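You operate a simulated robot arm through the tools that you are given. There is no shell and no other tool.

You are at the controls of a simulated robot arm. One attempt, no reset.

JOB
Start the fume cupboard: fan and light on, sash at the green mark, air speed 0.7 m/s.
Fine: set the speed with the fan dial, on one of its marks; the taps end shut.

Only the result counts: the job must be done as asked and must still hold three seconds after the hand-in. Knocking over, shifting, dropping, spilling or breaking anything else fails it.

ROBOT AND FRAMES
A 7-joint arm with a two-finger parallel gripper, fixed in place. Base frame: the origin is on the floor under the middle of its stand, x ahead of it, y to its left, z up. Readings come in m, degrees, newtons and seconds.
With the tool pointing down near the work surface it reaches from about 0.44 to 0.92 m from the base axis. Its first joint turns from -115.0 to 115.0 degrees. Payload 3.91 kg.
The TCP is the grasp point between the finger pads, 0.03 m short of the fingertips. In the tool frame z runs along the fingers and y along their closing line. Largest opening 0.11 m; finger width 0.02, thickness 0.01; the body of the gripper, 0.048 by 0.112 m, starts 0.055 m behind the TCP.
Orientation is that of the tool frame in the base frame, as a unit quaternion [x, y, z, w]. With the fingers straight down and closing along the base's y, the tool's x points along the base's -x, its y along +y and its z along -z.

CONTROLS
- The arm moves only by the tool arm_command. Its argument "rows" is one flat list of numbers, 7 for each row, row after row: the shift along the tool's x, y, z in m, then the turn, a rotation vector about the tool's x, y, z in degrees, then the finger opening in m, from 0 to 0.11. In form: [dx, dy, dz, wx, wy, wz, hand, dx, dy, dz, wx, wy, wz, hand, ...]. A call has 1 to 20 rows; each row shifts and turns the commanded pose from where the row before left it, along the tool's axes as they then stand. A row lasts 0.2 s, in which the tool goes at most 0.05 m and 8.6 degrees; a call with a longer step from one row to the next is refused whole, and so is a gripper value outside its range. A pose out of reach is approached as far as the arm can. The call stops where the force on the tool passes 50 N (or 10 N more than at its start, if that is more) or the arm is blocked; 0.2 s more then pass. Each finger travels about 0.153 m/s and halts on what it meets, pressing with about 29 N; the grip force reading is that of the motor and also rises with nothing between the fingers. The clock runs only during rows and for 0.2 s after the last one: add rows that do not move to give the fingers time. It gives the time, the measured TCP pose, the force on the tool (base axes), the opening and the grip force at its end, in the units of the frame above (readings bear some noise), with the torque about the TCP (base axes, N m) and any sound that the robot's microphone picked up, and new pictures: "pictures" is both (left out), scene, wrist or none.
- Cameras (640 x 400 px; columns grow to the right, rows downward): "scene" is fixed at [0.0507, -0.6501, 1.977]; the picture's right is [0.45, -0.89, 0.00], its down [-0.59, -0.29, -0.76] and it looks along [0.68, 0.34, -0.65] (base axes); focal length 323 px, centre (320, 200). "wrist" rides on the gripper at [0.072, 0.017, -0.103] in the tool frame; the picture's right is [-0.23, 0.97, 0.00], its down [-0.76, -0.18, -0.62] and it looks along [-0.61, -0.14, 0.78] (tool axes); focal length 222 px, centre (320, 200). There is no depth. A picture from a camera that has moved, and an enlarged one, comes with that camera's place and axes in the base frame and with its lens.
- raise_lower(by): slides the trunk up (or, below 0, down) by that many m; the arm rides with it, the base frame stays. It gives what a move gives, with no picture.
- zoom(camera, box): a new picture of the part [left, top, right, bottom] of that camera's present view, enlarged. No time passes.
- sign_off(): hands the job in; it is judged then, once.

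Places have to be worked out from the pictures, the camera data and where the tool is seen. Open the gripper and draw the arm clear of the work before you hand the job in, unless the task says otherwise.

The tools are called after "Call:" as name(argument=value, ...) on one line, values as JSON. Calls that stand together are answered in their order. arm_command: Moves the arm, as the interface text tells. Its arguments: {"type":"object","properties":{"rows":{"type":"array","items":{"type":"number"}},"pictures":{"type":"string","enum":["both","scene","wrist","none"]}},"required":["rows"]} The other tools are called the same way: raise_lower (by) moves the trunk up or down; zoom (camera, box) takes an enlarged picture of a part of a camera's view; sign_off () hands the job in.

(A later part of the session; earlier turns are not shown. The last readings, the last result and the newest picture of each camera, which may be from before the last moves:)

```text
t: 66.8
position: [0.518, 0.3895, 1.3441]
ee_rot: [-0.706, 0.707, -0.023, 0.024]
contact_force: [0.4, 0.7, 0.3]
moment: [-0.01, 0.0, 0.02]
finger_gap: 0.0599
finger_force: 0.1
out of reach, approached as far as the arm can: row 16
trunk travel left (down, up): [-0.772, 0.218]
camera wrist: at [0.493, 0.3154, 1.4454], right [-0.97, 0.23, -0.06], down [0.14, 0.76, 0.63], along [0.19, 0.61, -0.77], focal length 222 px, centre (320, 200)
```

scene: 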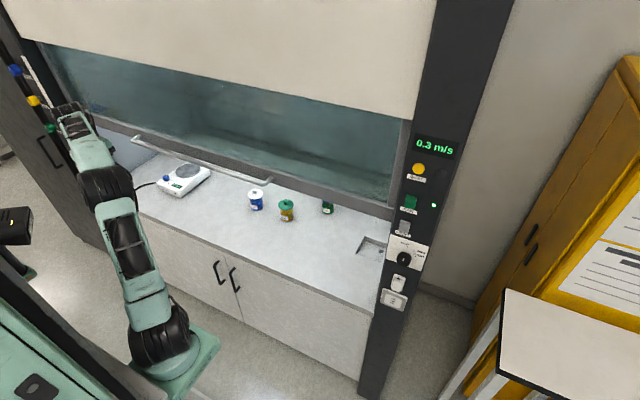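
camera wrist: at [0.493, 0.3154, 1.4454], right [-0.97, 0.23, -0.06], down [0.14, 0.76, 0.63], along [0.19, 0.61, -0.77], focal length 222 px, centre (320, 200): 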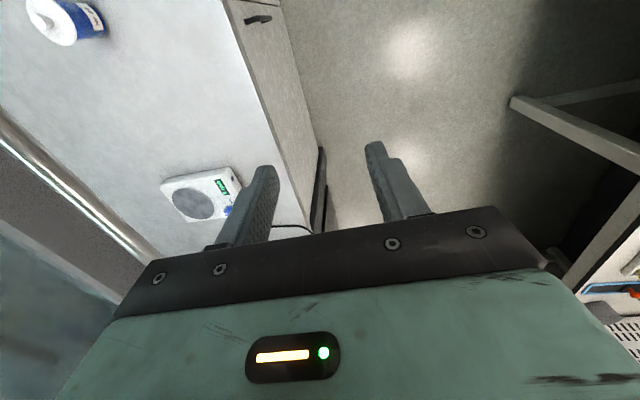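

Now the crossing: 20 rows towards -y with the tool pointing down.

Call:
arm_command(rows=[0.048, 0, 0, 0, 0, 0, 0.06, 0.048, 0, 0, 0, 0, 0, 0.06, 0.048, 0, 0, 0, 0, 0, 0.06, 0.048, 0, 0, 0, 0, 0, 0.06, 0.048, 0, 0, 0, 0, 0, 0.06, 0.048, 0, 0, 0, 0, 0, 0.06, 0.048, 0, 0, 0, 0, 0, 0.06, 0.048, 0, 0, 0, 0, 0, 0.06, 0.048, 0, 0, 0, 0, 0, 0.06, 0.048, 0, 0, 0, 0, 0, 0.06, 0.048, 0, 0, 0, 0, 0, 0.06, 0.048, 0, 0, 0, 0, 0, 0.06, 0.048, 0, 0, 0, 0, 0, 0.06, 0.048, 0, 0, 0, 0, 0, 0.06, 0.048, 0, 0, 0, 0, 0, 0.06, 0.048, 0, 0, 0, 0, 0, 0.06, 0.048, 0, 0, 0, 0, 0, 0.06, 0.048, 0, 0, 0, 0, 0, 0.06, 0.048, 0, 0, 0, 0, 0, 0.06, 0.048, 0, 0, 0, 0, 0, 0.06], pictures="both")

```text
t: 71.0
position: [0.5157, -0.5735, 1.3404]
ee_rot: [-0.706, 0.707, -0.024, 0.024]
contact_force: [0.4, 0.5, 1.9]
moment: [-0.06, 0.02, -0.01]
finger_gap: 0.0603
finger_force: 0.1
trunk travel left (down, up): [-0.772, 0.218]
camera wrist: at [0.4921, -0.6486, 1.444], right [-0.97, 0.23, -0.07], down [0.14, 0.76, 0.63], along [0.19, 0.61, -0.77], focal length 222 px, centre (320, 200)
```

scene: 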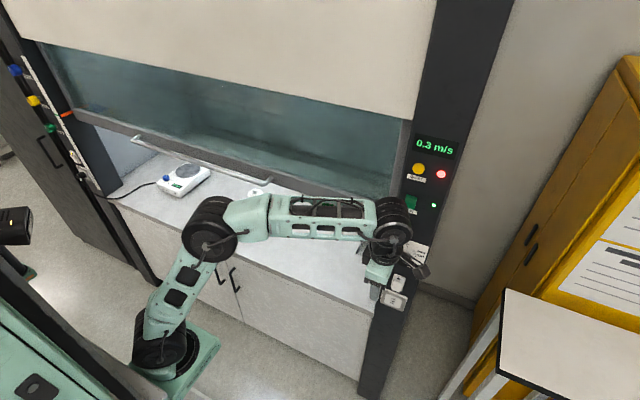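
wrist: 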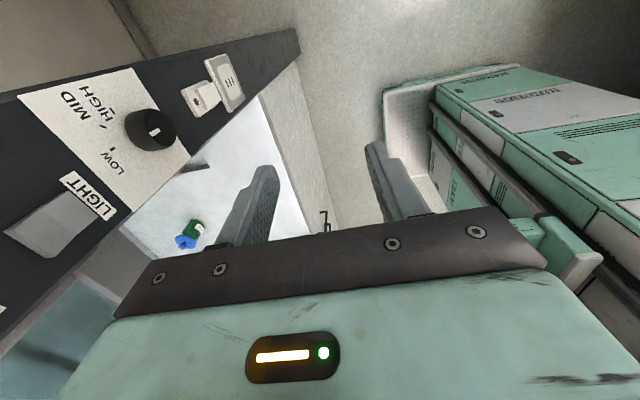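

I'm in front of the column. I pitch the tool up to +x and move to the dial's height (z≈1.22, y≈-0.597), staying back from it.

Call:
arm_command(rows=[0, 0, 0, 8.3, 0, 0, 0.08, 0, 0, 0, 8.3, 0, 0, 0.08, 0, 0, 0, 8.3, 0, 0, 0.08, 0, 0, 0, 8.3, 0, 0, 0.08, 0, 0, 0, 8.3, 0, 0, 0.08, 0, 0, 0, 8.3, 0, 0, 0.08, 0, 0, 0, 8.3, 0, 0, 0.08, 0, 0, 0, 8.3, 0, 0, 0.08, 0, 0, 0, 8.3, 0, 0, 0.08, 0, 0, 0, 8.3, 0, 0, 0.08, 0, 0, 0, 3.1, 0, 0, 0.08, 0.012, 0.04, 0, 0, 0, 0, 0.08, 0.012, 0.04, 0, 0, 0, 0, 0.08, 0, 0.04, 0, 0, 0, 0, 0.08, 0, 0, 0, 0, 0, 0, 0.08], pictures="both")

Call:
zoom(camera="wrist", box=[200, 60, 440, 220])

```text
t: 74.2
position: [0.6082, -0.6714, 1.2552]
ee_rot: [-0.5, 0.501, -0.499, 0.5]
contact_force: [-1.1, 0.3, 0.3]
moment: [0.01, -0.01, 0.0]
finger_gap: 0.0799
finger_force: 0.1
out of reach, approached as far as the arm can: row 6, 7, 8, 9, 10
trunk travel left (down, up): [-0.772, 0.218]
camera wrist: at [0.5044, -0.7445, 1.2407], right [0.0, 0.23, -0.97], down [-0.62, 0.76, 0.18], along [0.78, 0.61, 0.14], focal length 222 px, centre (320, 200)
```

scene: 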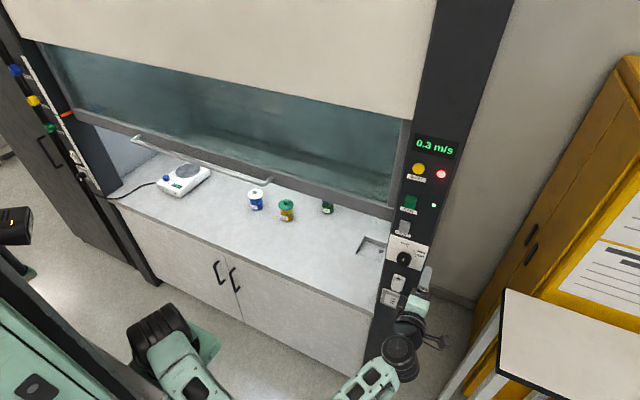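
wrist: 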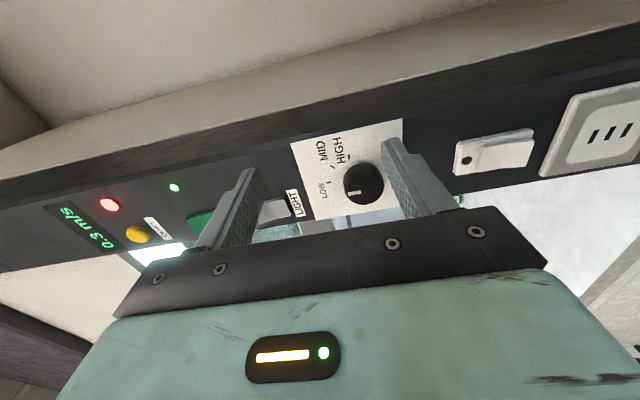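

```text
2.50 times, centred on (320, 140) of wrist
camera zoom: at [0.5044, -0.7445, 1.2407], right [0.0, 0.23, -0.97], down [-0.62, 0.76, 0.18], along [0.78, 0.61, 0.14], focal length 555 px, centre (320, 350)
```

zoom: 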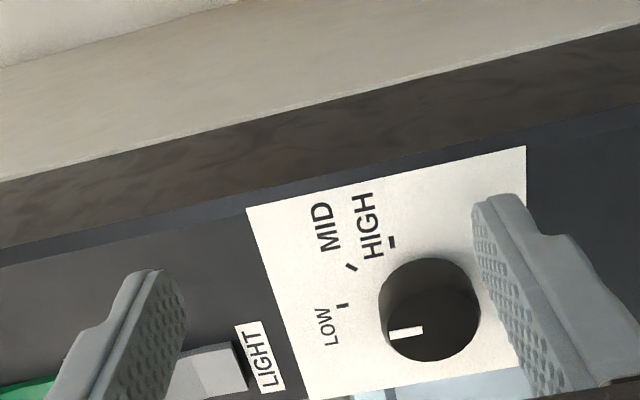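

The arm ended at [0.608,-0.671,1.255], squared up but off to the right, and the dial is in view. From this picture the knob's face is at about y≈-0.603, z≈1.225. I shift to line up with it.

Call:
arm_command(rows=[-0.035, 0.015, 0, 0, 0, 0, 0.07, -0.034, 0.015, 0, 0, 0, 0, 0.06, 0, 0, 0, 0, 0, 0, 0.06], pictures="both")

Call:
zoom(camera="wrist", box=[200, 60, 440, 220])

Call:
zoom(camera="scene", box=[340, 200, 460, 320])

```text
t: 75.2
position: [0.6349, -0.579, 1.2258]
ee_rot: [0.517, -0.488, 0.487, -0.508]
contact_force: [-0.4, 0.6, 0.2]
moment: [0.0, -0.03, 0.0]
finger_gap: 0.0598
finger_force: 0.1
trunk travel left (down, up): [-0.772, 0.218]
stopped in row 3: the arm was blocked; the commanded pose is now the measured one
camera wrist: at [0.5346, -0.6588, 1.2117], right [-0.02, 0.22, -0.98], down [-0.66, 0.73, 0.18], along [0.75, 0.65, 0.13], focal length 222 px, centre (320, 200)
```

scene: 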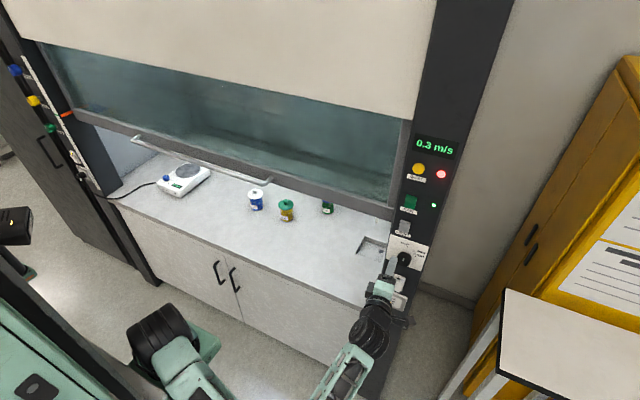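
wrist: 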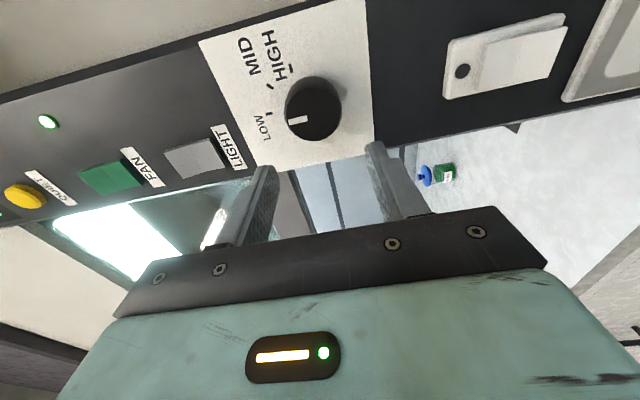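

```text
2.50 times, centred on (320, 140) of wrist
camera zoom: at [0.5346, -0.6588, 1.2117], right [-0.02, 0.22, -0.98], down [-0.66, 0.73, 0.18], along [0.75, 0.65, 0.13], focal length 555 px, centre (320, 350)
```

zoom: 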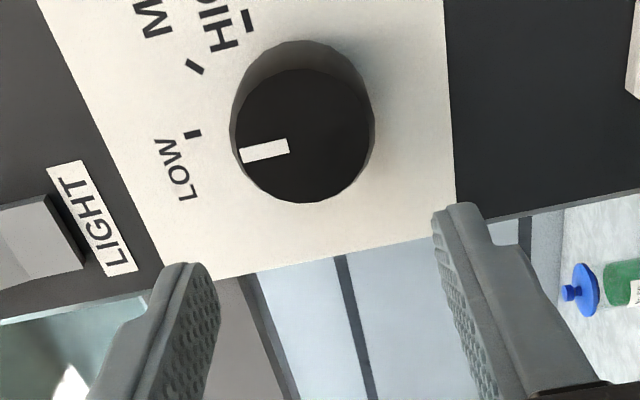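

```text
3.33 times, centred on (400, 260) of scene
camera zoom: at [0.0507, -0.6501, 1.977], right [0.45, -0.89, 0.0], down [-0.59, -0.29, -0.76], along [0.68, 0.34, -0.65], focal length 1077 px, centre (53, 0)
```

zoom: 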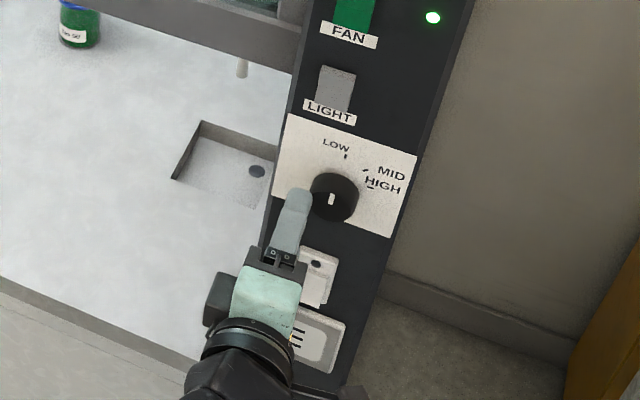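

The arm reported being blocked, with almost no tool force. The rolled posture has pushed the elbow out awkwardly, probably to a joint limit. I back away from the column and roll the wrist back to the posture that worked for the switches.

Call:
arm_command(rows=[0, 0, -0.03, 0, 0, 0, 0.06, 0, 0, -0.03, 0, 0, 0, 0.06, 0, 0, 0, 0, 0, 8, 0.06, 0, 0, 0, 0, 0, 8, 0.06, 0, 0, 0, 0, 0, 8, 0.06], pictures="both")

```text
t: 76.4
position: [0.5904, -0.5717, 1.2278]
ee_rot: [-0.416, 0.579, -0.361, 0.601]
contact_force: [0.5, 0.1, 0.4]
moment: [0.0, -0.02, -0.01]
finger_gap: 0.0601
finger_force: 0.0
trunk travel left (down, up): [-0.772, 0.218]
camera wrist: at [0.4905, -0.641, 1.186], right [-0.06, 0.59, -0.8], down [-0.66, 0.58, 0.47], along [0.74, 0.56, 0.36], focal length 222 px, centre (320, 200)
```

scene: 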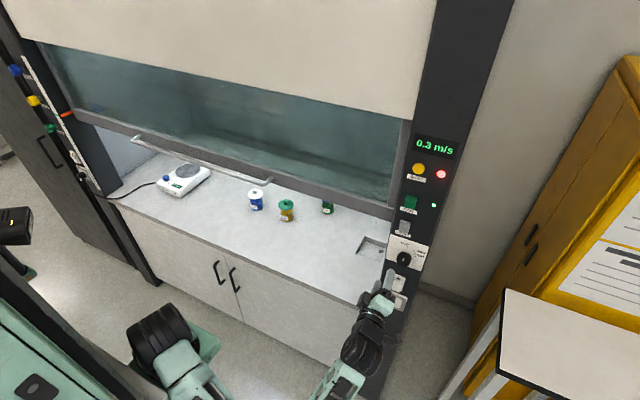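
wrist: 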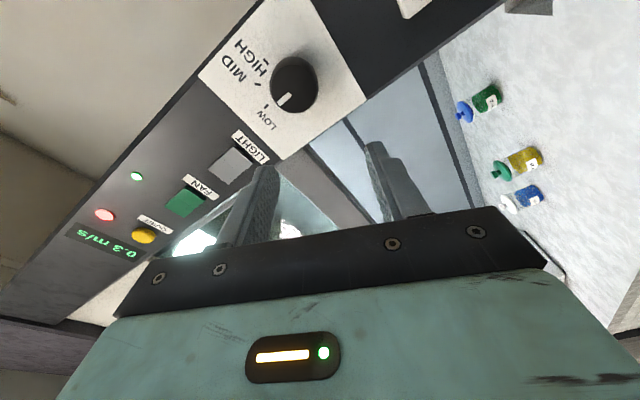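

Call:
arm_command(rows=[0, 0, 0, 0, 0, 8, 0.06, 0, 0, 0, 0, 0, 8, 0.06, 0, 0, 0, 0, 0, 8, 0.06, 0, 0, 0, 0, 0, 8, 0.06, 0, 0, 0, 0, 0, 8, 0.06, 0, 0, 0, 0, 0, 8, 0.06, 0, 0, 0, 0, 0, 8, 0.06, 0, 0, 0, 0, 0, 0, 0.06], pictures="both")

```text
t: 78.2
position: [0.5886, -0.573, 1.2262]
ee_rot: [-0.091, 0.704, -0.035, 0.703]
contact_force: [0.4, -0.1, 0.3]
moment: [-0.05, 0.03, 0.04]
finger_gap: 0.0601
finger_force: 0.0
trunk travel left (down, up): [-0.772, 0.218]
camera wrist: at [0.4841, -0.5785, 1.1538], right [-0.08, 1.0, 0.05], down [-0.61, -0.09, 0.79], along [0.79, 0.03, 0.62], focal length 222 px, centre (320, 200)
```

scene: 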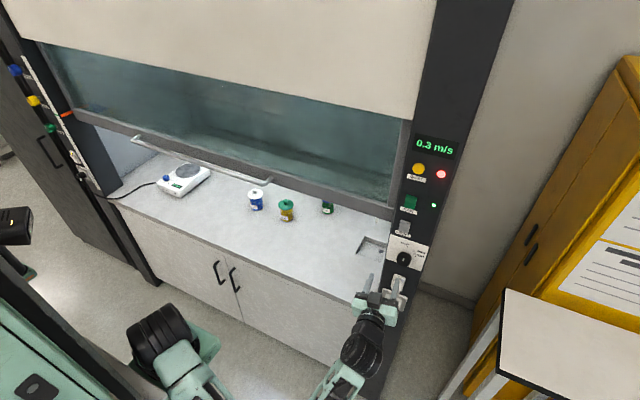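
wrist: 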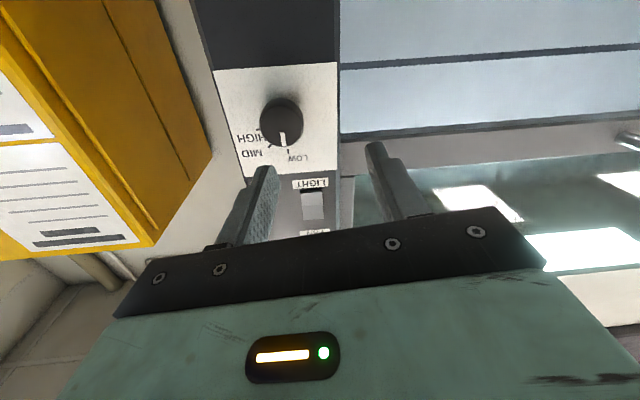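

The wrist is now at roll ≈ -10° with a 4.5° yaw error. I correct the yaw and, away from the column, test how far it can roll the other way, since the dial needs up to 90° clockwise.

Call:
arm_command(rows=[0, 0, 0, 4.43, 0.8, 0, 0.06, 0, 0, 0, 0, 0, 8, 0.06, 0, 0, 0, 0, 0, 8, 0.06, 0, 0, 0, 0, 0, 8, 0.06, 0, 0, 0, 0, 0, 8, 0.06, 0, 0, 0, 0, 0, 8, 0.06, 0, 0, 0, 0, 0, 8, 0.06, 0, 0, 0, 0, 0, 7, 0.06, 0, 0, 0, 0, 0, 0, 0.06], pictures="both")

```text
t: 80.2
position: [0.5883, -0.5718, 1.2292]
ee_rot: [0.268, 0.66, 0.262, 0.651]
contact_force: [0.9, 0.0, 0.0]
moment: [0.01, 0.02, -0.02]
finger_gap: 0.0598
finger_force: 0.0
trunk travel left (down, up): [-0.772, 0.218]
camera wrist: at [0.4842, -0.511, 1.192], right [0.01, 0.54, 0.84], down [-0.62, -0.66, 0.43], along [0.79, -0.52, 0.33], focal length 222 px, centre (320, 200)
```

scene: 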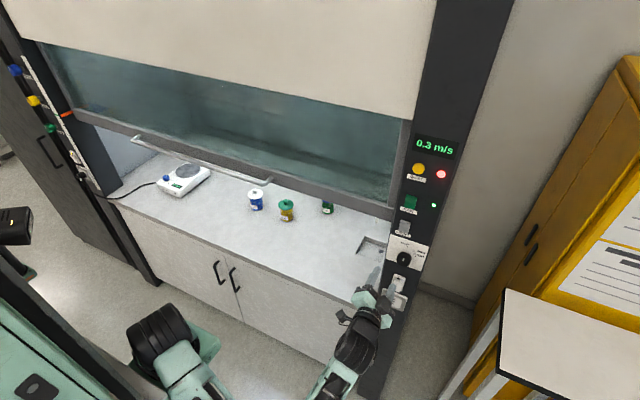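
wrist: 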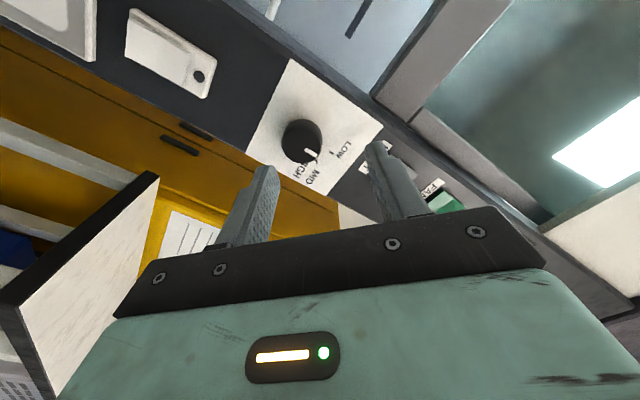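

Roll from -90° to +45° is reachable here. I roll back to about -45°, so the knob can be turned up to 90° clockwise within range, and then locate the knob accurately.

Call:
arm_command(rows=[0, 0, 0, 0, 0, -8.1, 0.06, 0, 0, 0, 0, 0, -8.1, 0.06, 0, 0, 0, 0, 0, -8.1, 0.06, 0, 0, 0, 0, 0, -8.1, 0.06, 0, 0, 0, 0, 0, -8.1, 0.06, 0, 0, 0, 0, 0, -8.1, 0.06, 0, 0, 0, 0, 0, -8.1, 0.06, 0, 0, 0, 0, 0, -8.1, 0.06, 0, 0, 0, 0, 0, -8.1, 0.06, 0, 0, 0, 0, 0, -8.1, 0.06, 0, 0, 0, 0, 0, -8.1, 0.06, 0, 0, 0, 0, 0, 0, 0.06], pictures="both")

Call:
zoom(camera="wrist", box=[200, 20, 400, 160])

```text
t: 82.8
position: [0.5879, -0.5709, 1.2309]
ee_rot: [-0.275, 0.657, -0.27, 0.648]
contact_force: [0.0, -0.8, 0.2]
moment: [0.04, 0.01, 0.0]
finger_gap: 0.0601
finger_force: 0.1
trunk travel left (down, up): [-0.772, 0.218]
camera wrist: at [0.4829, -0.6129, 1.1704], right [-0.01, 0.85, -0.53], down [-0.61, 0.42, 0.67], along [0.79, 0.33, 0.52], focal length 222 px, centre (320, 200)
```

scene: 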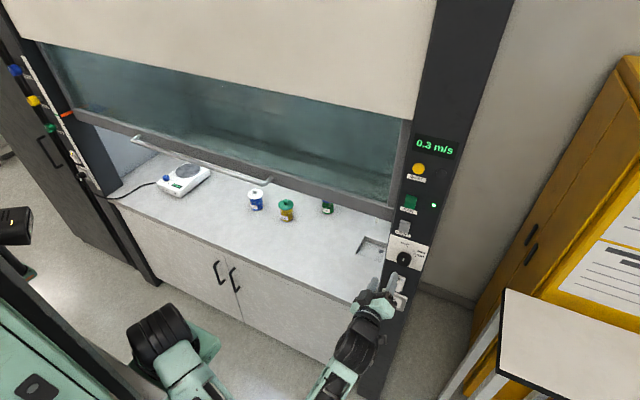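
wrist: 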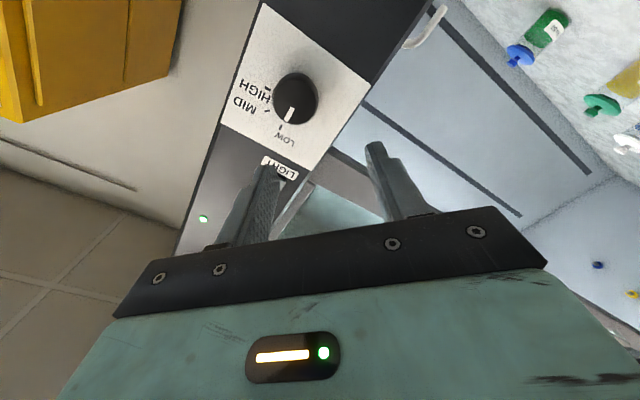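

```text
2.86 times, centred on (300, 90) of wrist
camera zoom: at [0.4829, -0.6129, 1.1704], right [-0.01, 0.85, -0.53], down [-0.61, 0.42, 0.67], along [0.79, 0.33, 0.52], focal length 635 px, centre (377, 514)
```

zoom: 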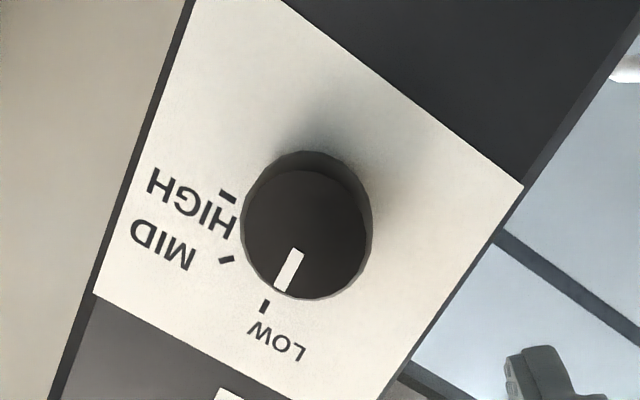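

The pointer is on LOW and the knob axis is at about y=-0.603, z=1.225, with its face near x≈0.687. I line up with the knob axis before advancing.

Call:
arm_command(rows=[0.0135, -0.0092, 0, 0, 0, 0, 0.06, 0.0135, -0.0092, 0, 0, 0, 0, 0.06, 0, 0, 0.02, 0, 0, 0, 0.06, 0, 0, 0, 0, 0, 0, 0.06], pictures="both")

Call:
zoom(camera="wrist", box=[220, 60, 420, 220])

Call:
zoom(camera="scene", box=[340, 200, 460, 320])

```text
t: 83.8
position: [0.6028, -0.6091, 1.2166]
ee_rot: [-0.261, 0.657, -0.266, 0.655]
contact_force: [0.0, 0.4, -0.5]
moment: [0.01, 0.02, -0.02]
finger_gap: 0.06
finger_force: 0.0
trunk travel left (down, up): [-0.772, 0.218]
camera wrist: at [0.4996, -0.6473, 1.1545], right [0.01, 0.86, -0.51], down [-0.62, 0.4, 0.67], along [0.79, 0.31, 0.54], focal length 222 px, centre (320, 200)
```

scene: 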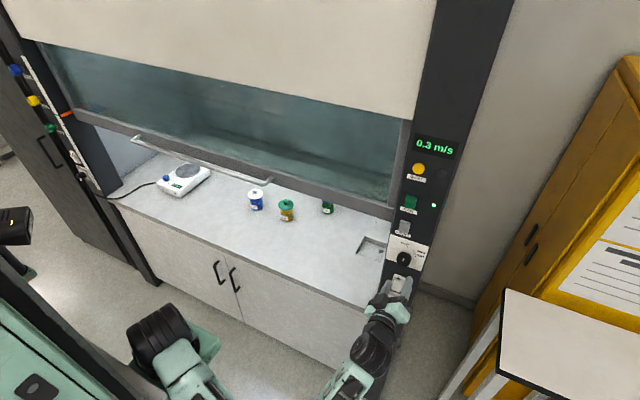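
wrist: 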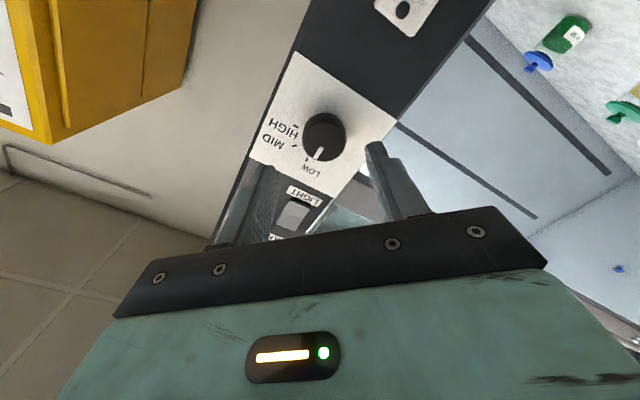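

```text
2.50 times, centred on (320, 140) of wrist
camera zoom: at [0.4996, -0.6473, 1.1545], right [0.01, 0.86, -0.51], down [-0.62, 0.4, 0.67], along [0.79, 0.31, 0.54], focal length 555 px, centre (320, 350)
```

zoom: 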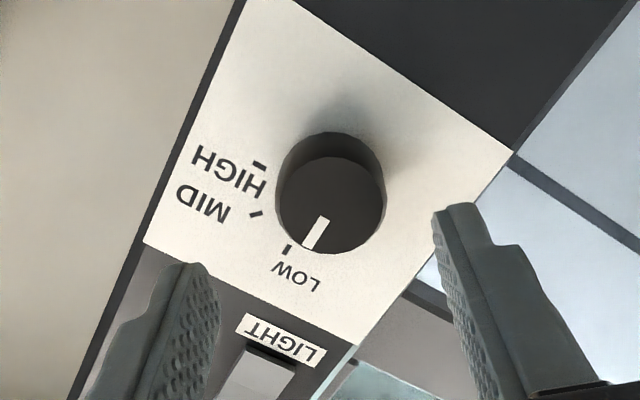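

```text
3.33 times, centred on (400, 260) of scene
camera zoom: at [0.0507, -0.6501, 1.977], right [0.45, -0.89, 0.0], down [-0.59, -0.29, -0.76], along [0.68, 0.34, -0.65], focal length 1077 px, centre (53, 0)
```

zoom: 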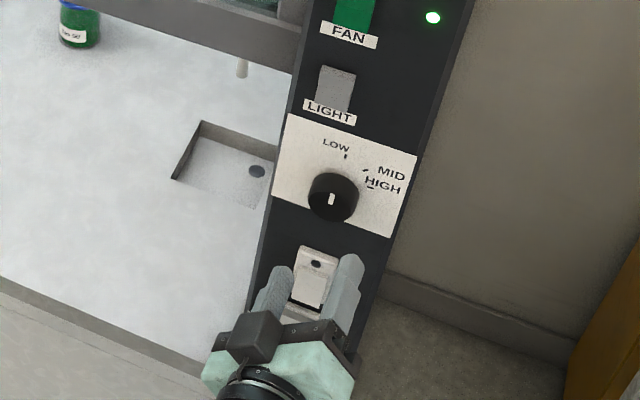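

The measured TCP is about 5–8 mm off the knob axis (knob at y≈-0.604, z≈1.2246). I correct that and move in until the tips are just short of the knob face.

Call:
arm_command(rows=[-0.0094, -0.0017, 0.01, 0, 0, 0, 0.06, 0, 0, 0.02, 0, 0, 0, 0.06, 0, 0, 0, 0, 0, 0, 0.06, 0, 0, 0, 0, 0, 0, 0.06], pictures="both")

Call:
zoom(camera="wrist", box=[220, 60, 420, 220])

Call:
zoom(camera="scene", box=[340, 200, 460, 320])

```text
t: 84.8
position: [0.629, -0.6069, 1.226]
ee_rot: [-0.262, 0.66, -0.27, 0.65]
contact_force: [0.2, 0.4, -1.2]
moment: [-0.02, -0.01, -0.01]
finger_gap: 0.0597
finger_force: 0.1
trunk travel left (down, up): [-0.772, 0.218]
camera wrist: at [0.5252, -0.6443, 1.1645], right [0.01, 0.86, -0.52], down [-0.61, 0.41, 0.67], along [0.79, 0.31, 0.53], focal length 222 px, centre (320, 200)
```

scene: 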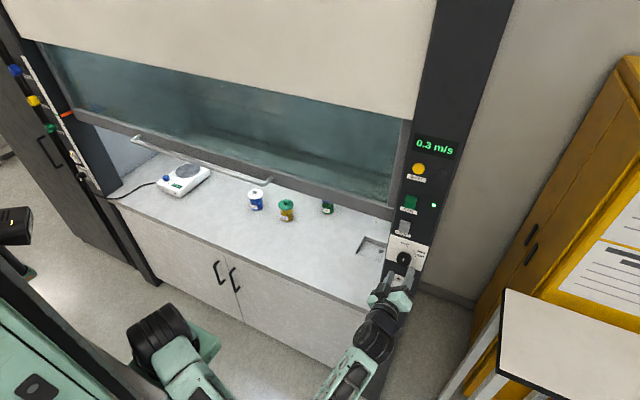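
wrist: 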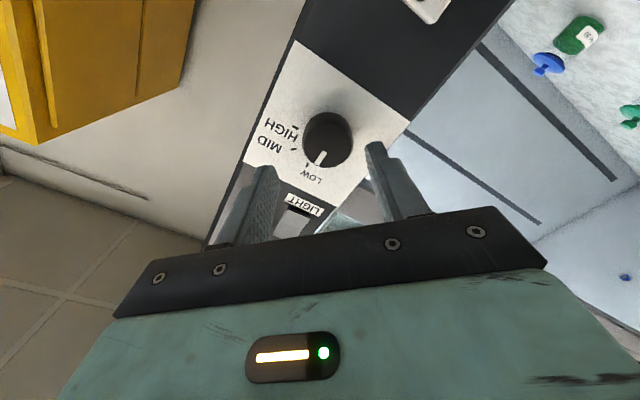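

```text
2.50 times, centred on (320, 140) of wrist
camera zoom: at [0.5252, -0.6443, 1.1645], right [0.01, 0.86, -0.52], down [-0.61, 0.41, 0.67], along [0.79, 0.31, 0.53], focal length 555 px, centre (320, 350)
```

zoom: 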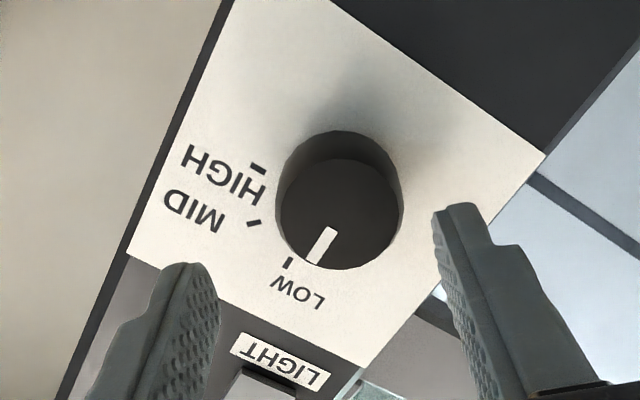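

```text
3.33 times, centred on (400, 260) of scene
camera zoom: at [0.0507, -0.6501, 1.977], right [0.45, -0.89, 0.0], down [-0.59, -0.29, -0.76], along [0.68, 0.34, -0.65], focal length 1077 px, centre (53, 0)
```

zoom: 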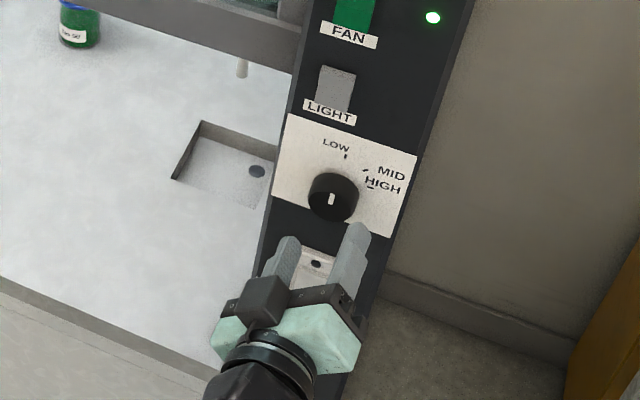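

The knob is within 4 mm of the tool axis. I make a small correction and advance over the knob so the tips end about 1 cm from the panel.

Call:
arm_command(rows=[-0.0017, 0.0039, 0, 0, 0, 0, 0.06, 0, 0, 0.02, 0, 0, 0, 0.06, 0, 0, 0.02, 0, 0, 0, 0.06, 0, 0, 0.008, 0, 0, 0, 0.06, 0, 0, 0, 0, 0, 0, 0.06], pictures="both")

Call:
zoom(camera="wrist", box=[220, 60, 420, 220])

Call:
zoom(camera="scene", box=[370, 220, 440, 280])

```text
t: 86.0
position: [0.668, -0.6108, 1.2255]
ee_rot: [-0.257, 0.662, -0.279, 0.646]
contact_force: [0.0, 0.7, -0.3]
moment: [-0.02, 0.0, 0.0]
finger_gap: 0.0597
finger_force: 0.0
trunk travel left (down, up): [-0.772, 0.218]
camera wrist: at [0.5629, -0.6479, 1.1645], right [0.02, 0.85, -0.52], down [-0.6, 0.43, 0.67], along [0.8, 0.3, 0.52], focal length 222 px, centre (320, 200)
```

scene: 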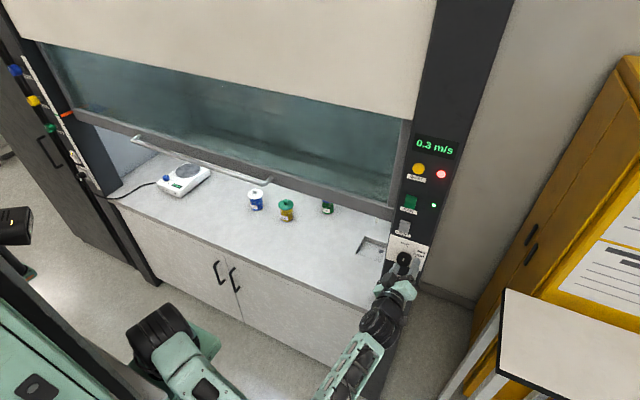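
wrist: 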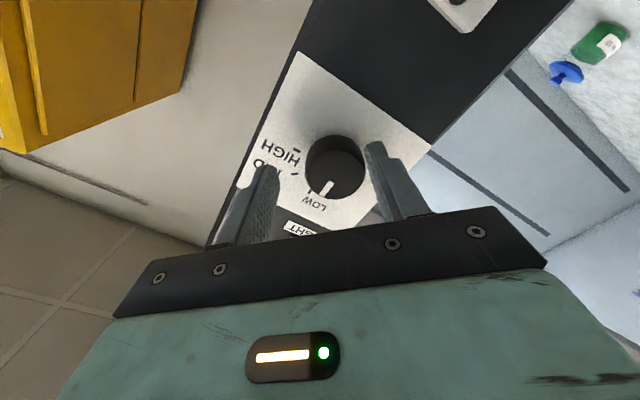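

```text
2.50 times, centred on (320, 140) of wrist
camera zoom: at [0.5629, -0.6479, 1.1645], right [0.02, 0.85, -0.52], down [-0.6, 0.43, 0.67], along [0.8, 0.3, 0.52], focal length 555 px, centre (320, 350)
```

zoom: 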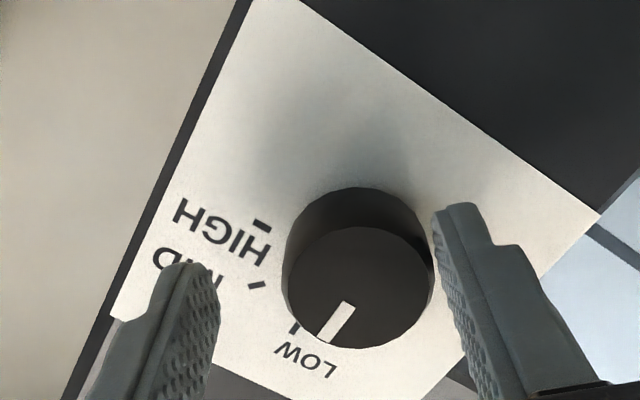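

```text
6.67 times, centred on (405, 250) of scene
camera zoom: at [0.0507, -0.6501, 1.977], right [0.45, -0.89, 0.0], down [-0.59, -0.29, -0.76], along [0.68, 0.34, -0.65], focal length 2154 px, centre (-247, -133)
```

zoom: 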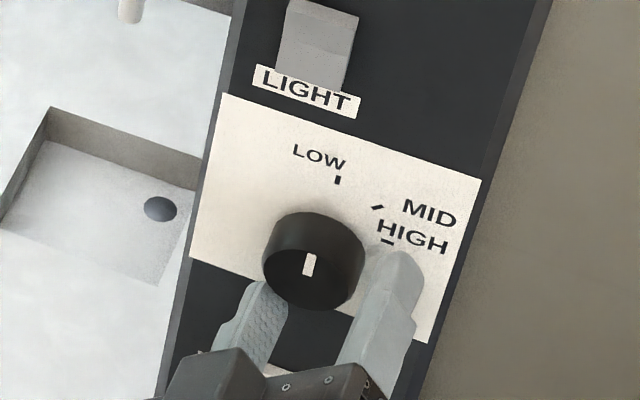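

The arm drifted 7 mm to the right with a 2° yaw error, so the knob is off-centre between the fingers. I correct both before closing.

Call:
arm_command(rows=[-0.0028, 0.0028, 0, -0.75, -0.75, 0, 0.06, -0.0028, 0.0028, 0, -0.75, -0.75, 0, 0.06, 0, 0, 0, 0, 0, 0, 0.06, 0, 0, 0, 0, 0, 0, 0.06], pictures="wrist")

Call:
zoom(camera="wrist", box=[220, 60, 420, 220])

```text
t: 87.0
position: [0.6689, -0.603, 1.2257]
ee_rot: [-0.27, 0.657, -0.265, 0.652]
contact_force: [-0.1, -0.5, -0.5]
moment: [-0.04, -0.01, -0.02]
finger_gap: 0.06
finger_force: 0.2
trunk travel left (down, up): [-0.772, 0.218]
camera wrist: at [0.5651, -0.6439, 1.1649], right [-0.01, 0.85, -0.52], down [-0.62, 0.41, 0.67], along [0.79, 0.33, 0.52], focal length 222 px, centre (320, 200)
```

wrist: 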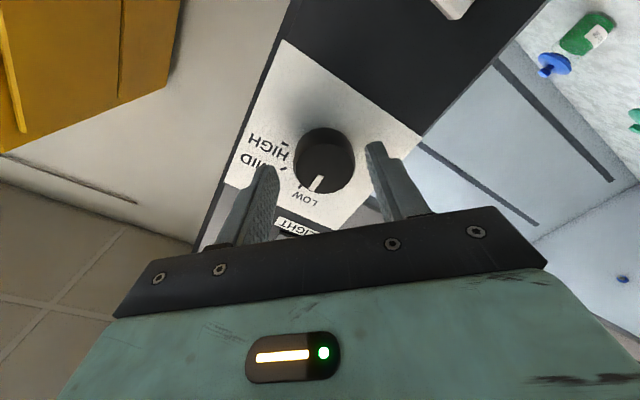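

```text
2.50 times, centred on (320, 140) of wrist
camera zoom: at [0.5651, -0.6439, 1.1649], right [-0.01, 0.85, -0.52], down [-0.62, 0.41, 0.67], along [0.79, 0.33, 0.52], focal length 555 px, centre (320, 350)
```

zoom: 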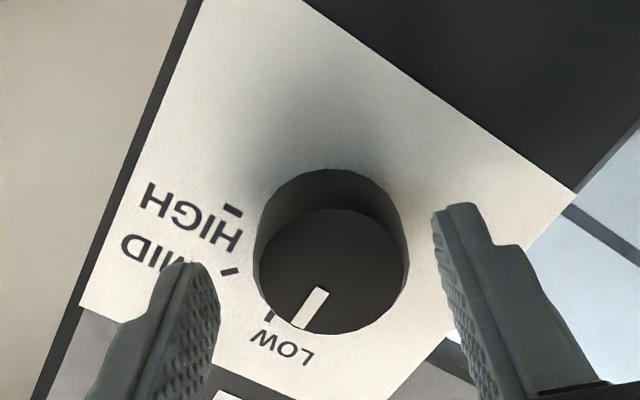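

Now well centred. I advance 6 mm more, nudge 1.5 mm, and close on the knob.

Call:
arm_command(rows=[0.0015, 0.0015, 0.006, 0, 0, 0, 0.06, 0, 0, 0, 0, 0, 0, 0.05, 0, 0, 0, 0, 0, 0, 0.04, 0, 0, 0, 0, 0, 0, 0.02, 0, 0, 0, 0, 0, 0, 0.02, 0, 0, 0, 0, 0, 0, 0.02], pictures="both")

Call:
zoom(camera="wrist", box=[220, 60, 420, 220])

Call:
zoom(camera="scene", box=[370, 220, 440, 280])

```text
t: 88.4
position: [0.6747, -0.6024, 1.2241]
ee_rot: [-0.27, 0.658, -0.265, 0.651]
contact_force: [-5.0, 6.2, -7.5]
moment: [-0.01, -0.07, -0.2]
finger_gap: 0.0418
finger_force: 45.0
trunk travel left (down, up): [-0.772, 0.218]
camera wrist: at [0.5704, -0.6433, 1.1619], right [-0.01, 0.85, -0.52], down [-0.62, 0.41, 0.67], along [0.79, 0.33, 0.52], focal length 222 px, centre (320, 200)
```

scene: 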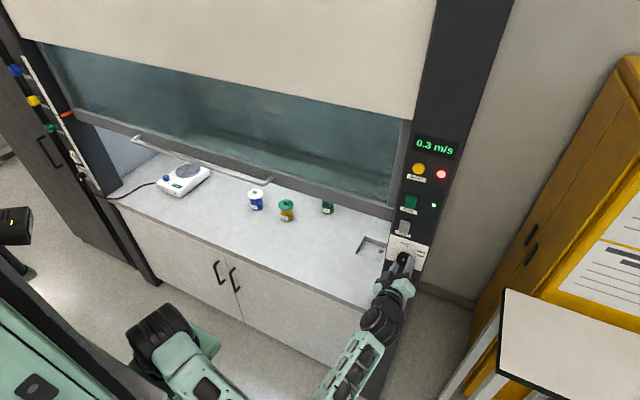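
wrist: 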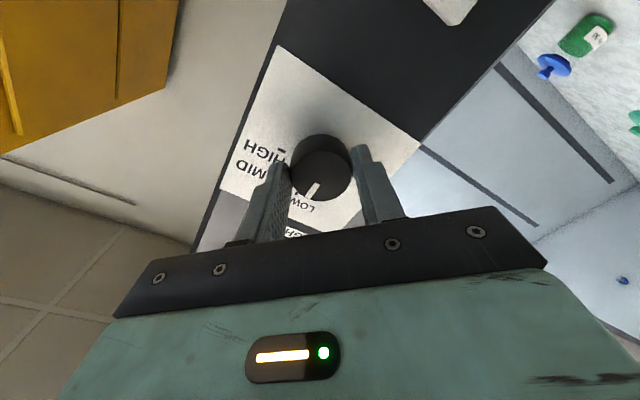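

```text
2.50 times, centred on (320, 140) of wrist
camera zoom: at [0.5704, -0.6433, 1.1619], right [-0.01, 0.85, -0.52], down [-0.62, 0.41, 0.67], along [0.79, 0.33, 0.52], focal length 555 px, centre (320, 350)
```

zoom: 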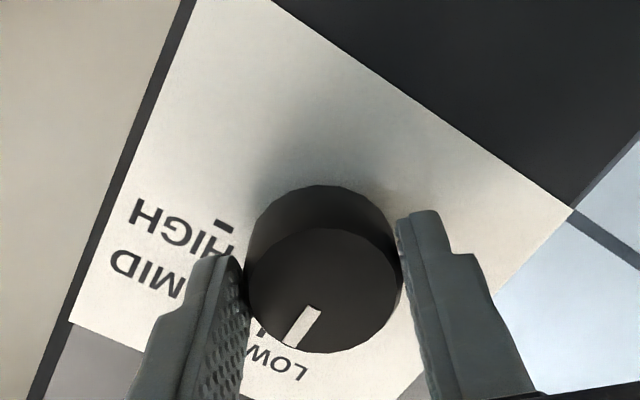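

```text
6.67 times, centred on (405, 250) of scene
camera zoom: at [0.0507, -0.6501, 1.977], right [0.45, -0.89, 0.0], down [-0.59, -0.29, -0.76], along [0.68, 0.34, -0.65], focal length 2154 px, centre (-247, -133)
```

zoom: 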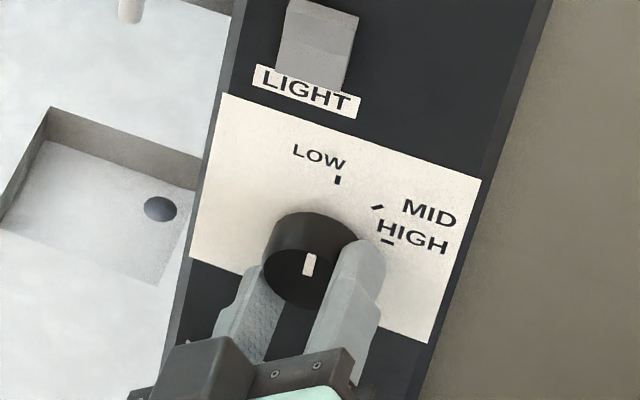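

The knob is gripped, with a 42 mm gap. I turn it clockwise by 24° in steps, then look at the pointer and the display.

Call:
arm_command(rows=[0, 0, 0, 0, 0, 6, 0.02, 0, 0, 0, 0, 0, 6, 0.02, 0, 0, 0, 0, 0, 6, 0.02, 0, 0, 0, 0, 0, 6, 0.02, 0, 0, 0, 0, 0, 0, 0.02], pictures="both")

Call:
zoom(camera="wrist", box=[220, 60, 420, 220])

Call:
zoom(camera="scene", box=[370, 220, 440, 280])

```text
t: 89.6
position: [0.6743, -0.6016, 1.2222]
ee_rot: [-0.128, 0.7, -0.121, 0.692]
contact_force: [-21.3, 18.4, -21.5]
moment: [-0.08, -0.18, 0.19]
finger_gap: 0.0416
finger_force: 45.1
trunk travel left (down, up): [-0.772, 0.218]
camera wrist: at [0.5702, -0.6132, 1.1511], right [-0.01, 0.99, -0.13], down [-0.61, 0.1, 0.78], along [0.79, 0.08, 0.61], focal length 222 px, centre (320, 200)
```

scene: 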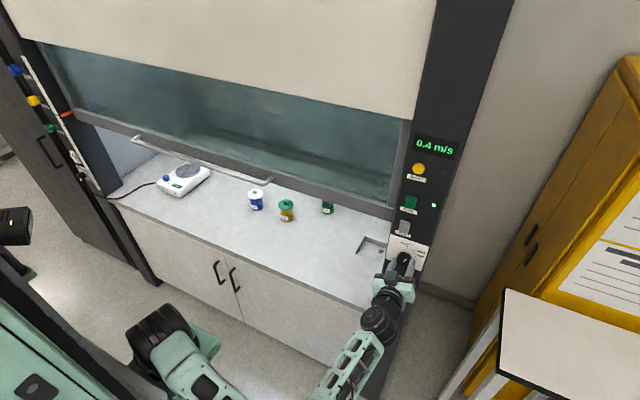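
wrist: 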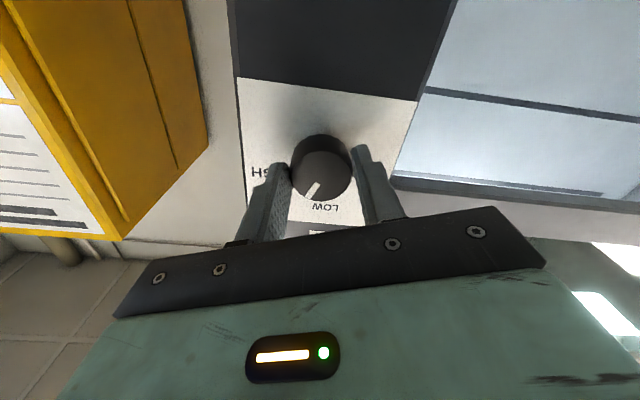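

```text
2.50 times, centred on (320, 140) of wrist
camera zoom: at [0.5702, -0.6132, 1.1511], right [-0.01, 0.99, -0.13], down [-0.61, 0.1, 0.78], along [0.79, 0.08, 0.61], focal length 555 px, centre (320, 350)
```

zoom: 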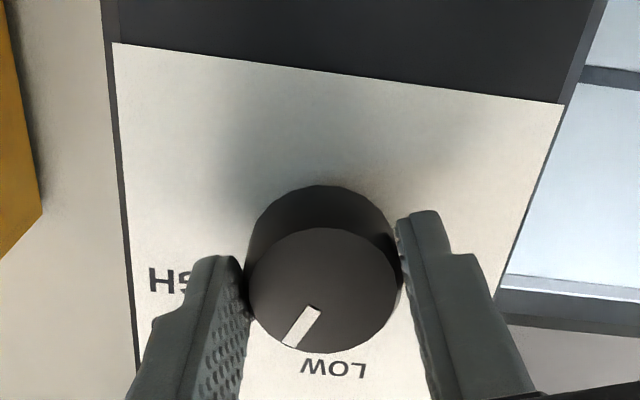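

```text
6.67 times, centred on (405, 250) of scene
camera zoom: at [0.0507, -0.6501, 1.977], right [0.45, -0.89, 0.0], down [-0.59, -0.29, -0.76], along [0.68, 0.34, -0.65], focal length 2154 px, centre (-247, -133)
```

zoom: 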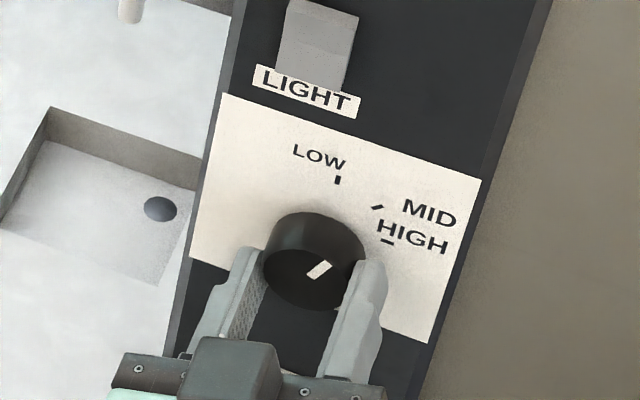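

The knob turned about 24° and the display reads 0.4 m/s. Side forces have built up to about 20 N, so I shift slightly to relieve them and turn on.

Call:
arm_command(rows=[0.0019, 0.0035, -0.003, 0, 0, 0, 0.02, 0, 0, 0, 0, 0, 6, 0.02, 0, 0, 0, 0, 0, 6, 0.02, 0, 0, 0, 0, 0, 6, 0.02, 0, 0, 0, 0, 0, 3, 0.02, 0, 0, 0, 0, 0, 0, 0.02], pictures="both")

Call:
zoom(camera="scene", box=[370, 220, 440, 280])

```text
t: 91.0
position: [0.673, -0.6004, 1.2221]
ee_rot: [0.002, 0.71, 0.004, 0.704]
contact_force: [32.1, -8.1, 18.5]
moment: [0.04, -0.42, -0.46]
finger_gap: 0.0417
finger_force: 44.9
trunk travel left (down, up): [-0.772, 0.218]
camera wrist: at [0.5687, -0.5845, 1.1513], right [0.0, 0.97, 0.24], down [-0.62, -0.18, 0.77], along [0.79, -0.15, 0.6], focal length 222 px, centre (320, 200)
```

scene: 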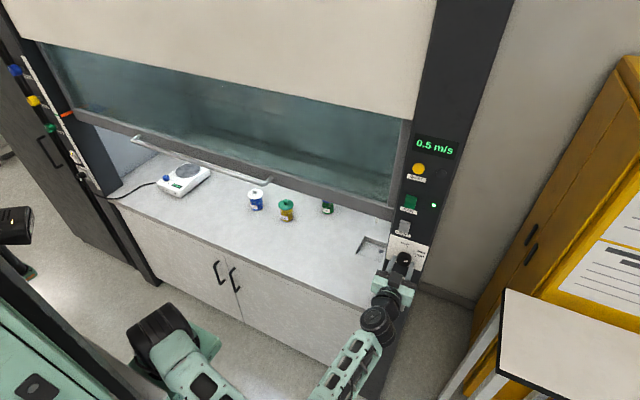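
wrist: 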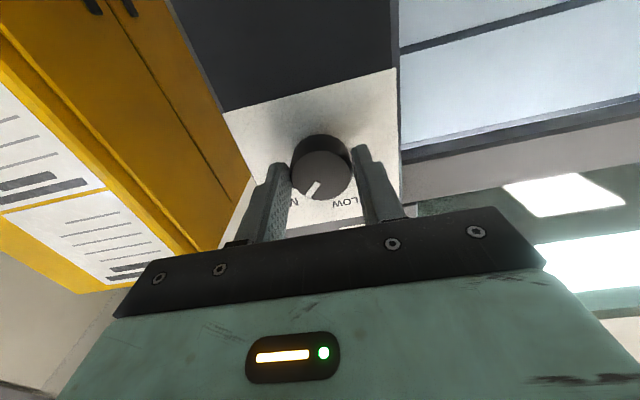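

```text
6.67 times, centred on (405, 250) of scene
camera zoom: at [0.0507, -0.6501, 1.977], right [0.45, -0.89, 0.0], down [-0.59, -0.29, -0.76], along [0.68, 0.34, -0.65], focal length 2154 px, centre (-247, -133)
```

zoom: 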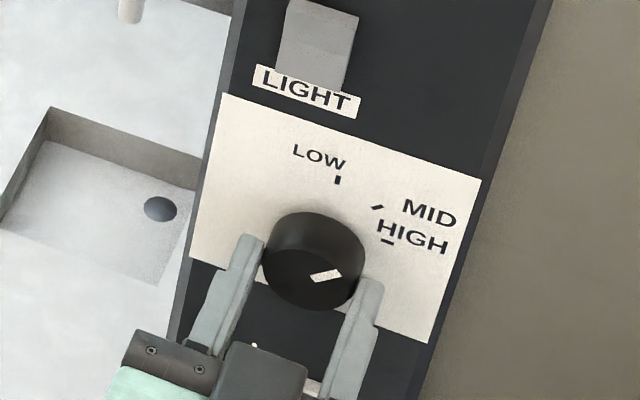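

The display reads 0.5 m/s at 45°. It changes linearly, so 0.7 should come at 90°, which is HIGH. I relieve the force and turn another 24°.

Call:
arm_command(rows=[-0.001, -0.0004, 0.0018, 0, 0, 0, 0.02, 0, 0, 0, 0, 0, 6, 0.02, 0, 0, 0, 0, 0, 6, 0.02, 0, 0, 0, 0, 0, 6, 0.02, 0, 0, 0, 0, 0, 6, 0.02, 0, 0, 0, 0, 0, 0, 0.02], pictures="both")

Call:
zoom(camera="scene", box=[370, 220, 440, 280])

```text
t: 92.4
position: [0.6734, -0.5985, 1.2217]
ee_rot: [0.15, 0.695, 0.15, 0.687]
contact_force: [-7.7, 14.6, 4.0]
moment: [-0.04, -0.21, 0.2]
finger_gap: 0.0415
finger_force: 45.4
trunk travel left (down, up): [-0.772, 0.218]
camera wrist: at [0.5683, -0.5556, 1.1652], right [0.0, 0.79, 0.61], down [-0.61, -0.48, 0.63], along [0.79, -0.38, 0.49], focal length 222 px, centre (320, 200)
```

scene: 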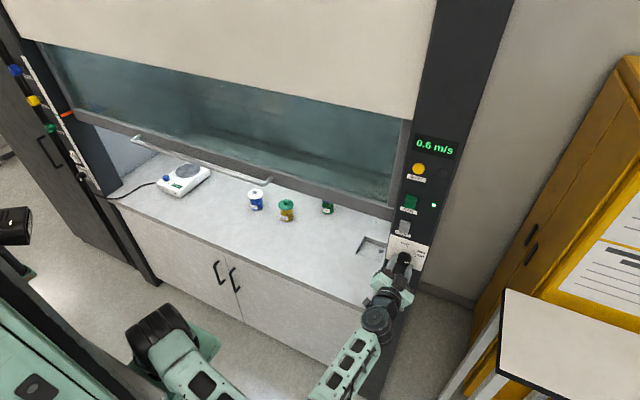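
wrist: 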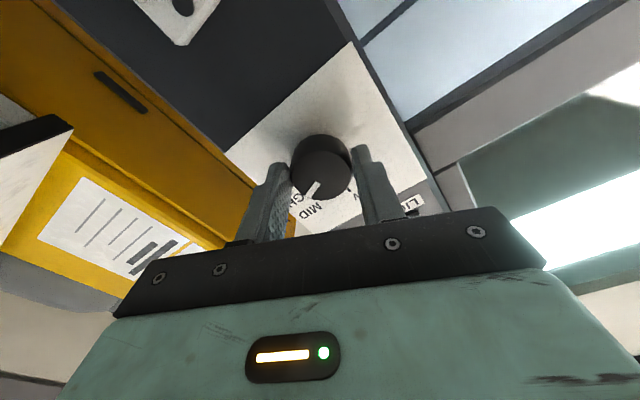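

```text
6.67 times, centred on (405, 250) of scene
camera zoom: at [0.0507, -0.6501, 1.977], right [0.45, -0.89, 0.0], down [-0.59, -0.29, -0.76], along [0.68, 0.34, -0.65], focal length 2154 px, centre (-247, -133)
```

zoom: 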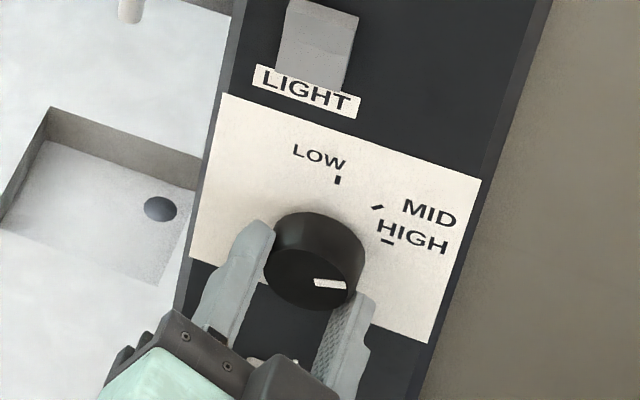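

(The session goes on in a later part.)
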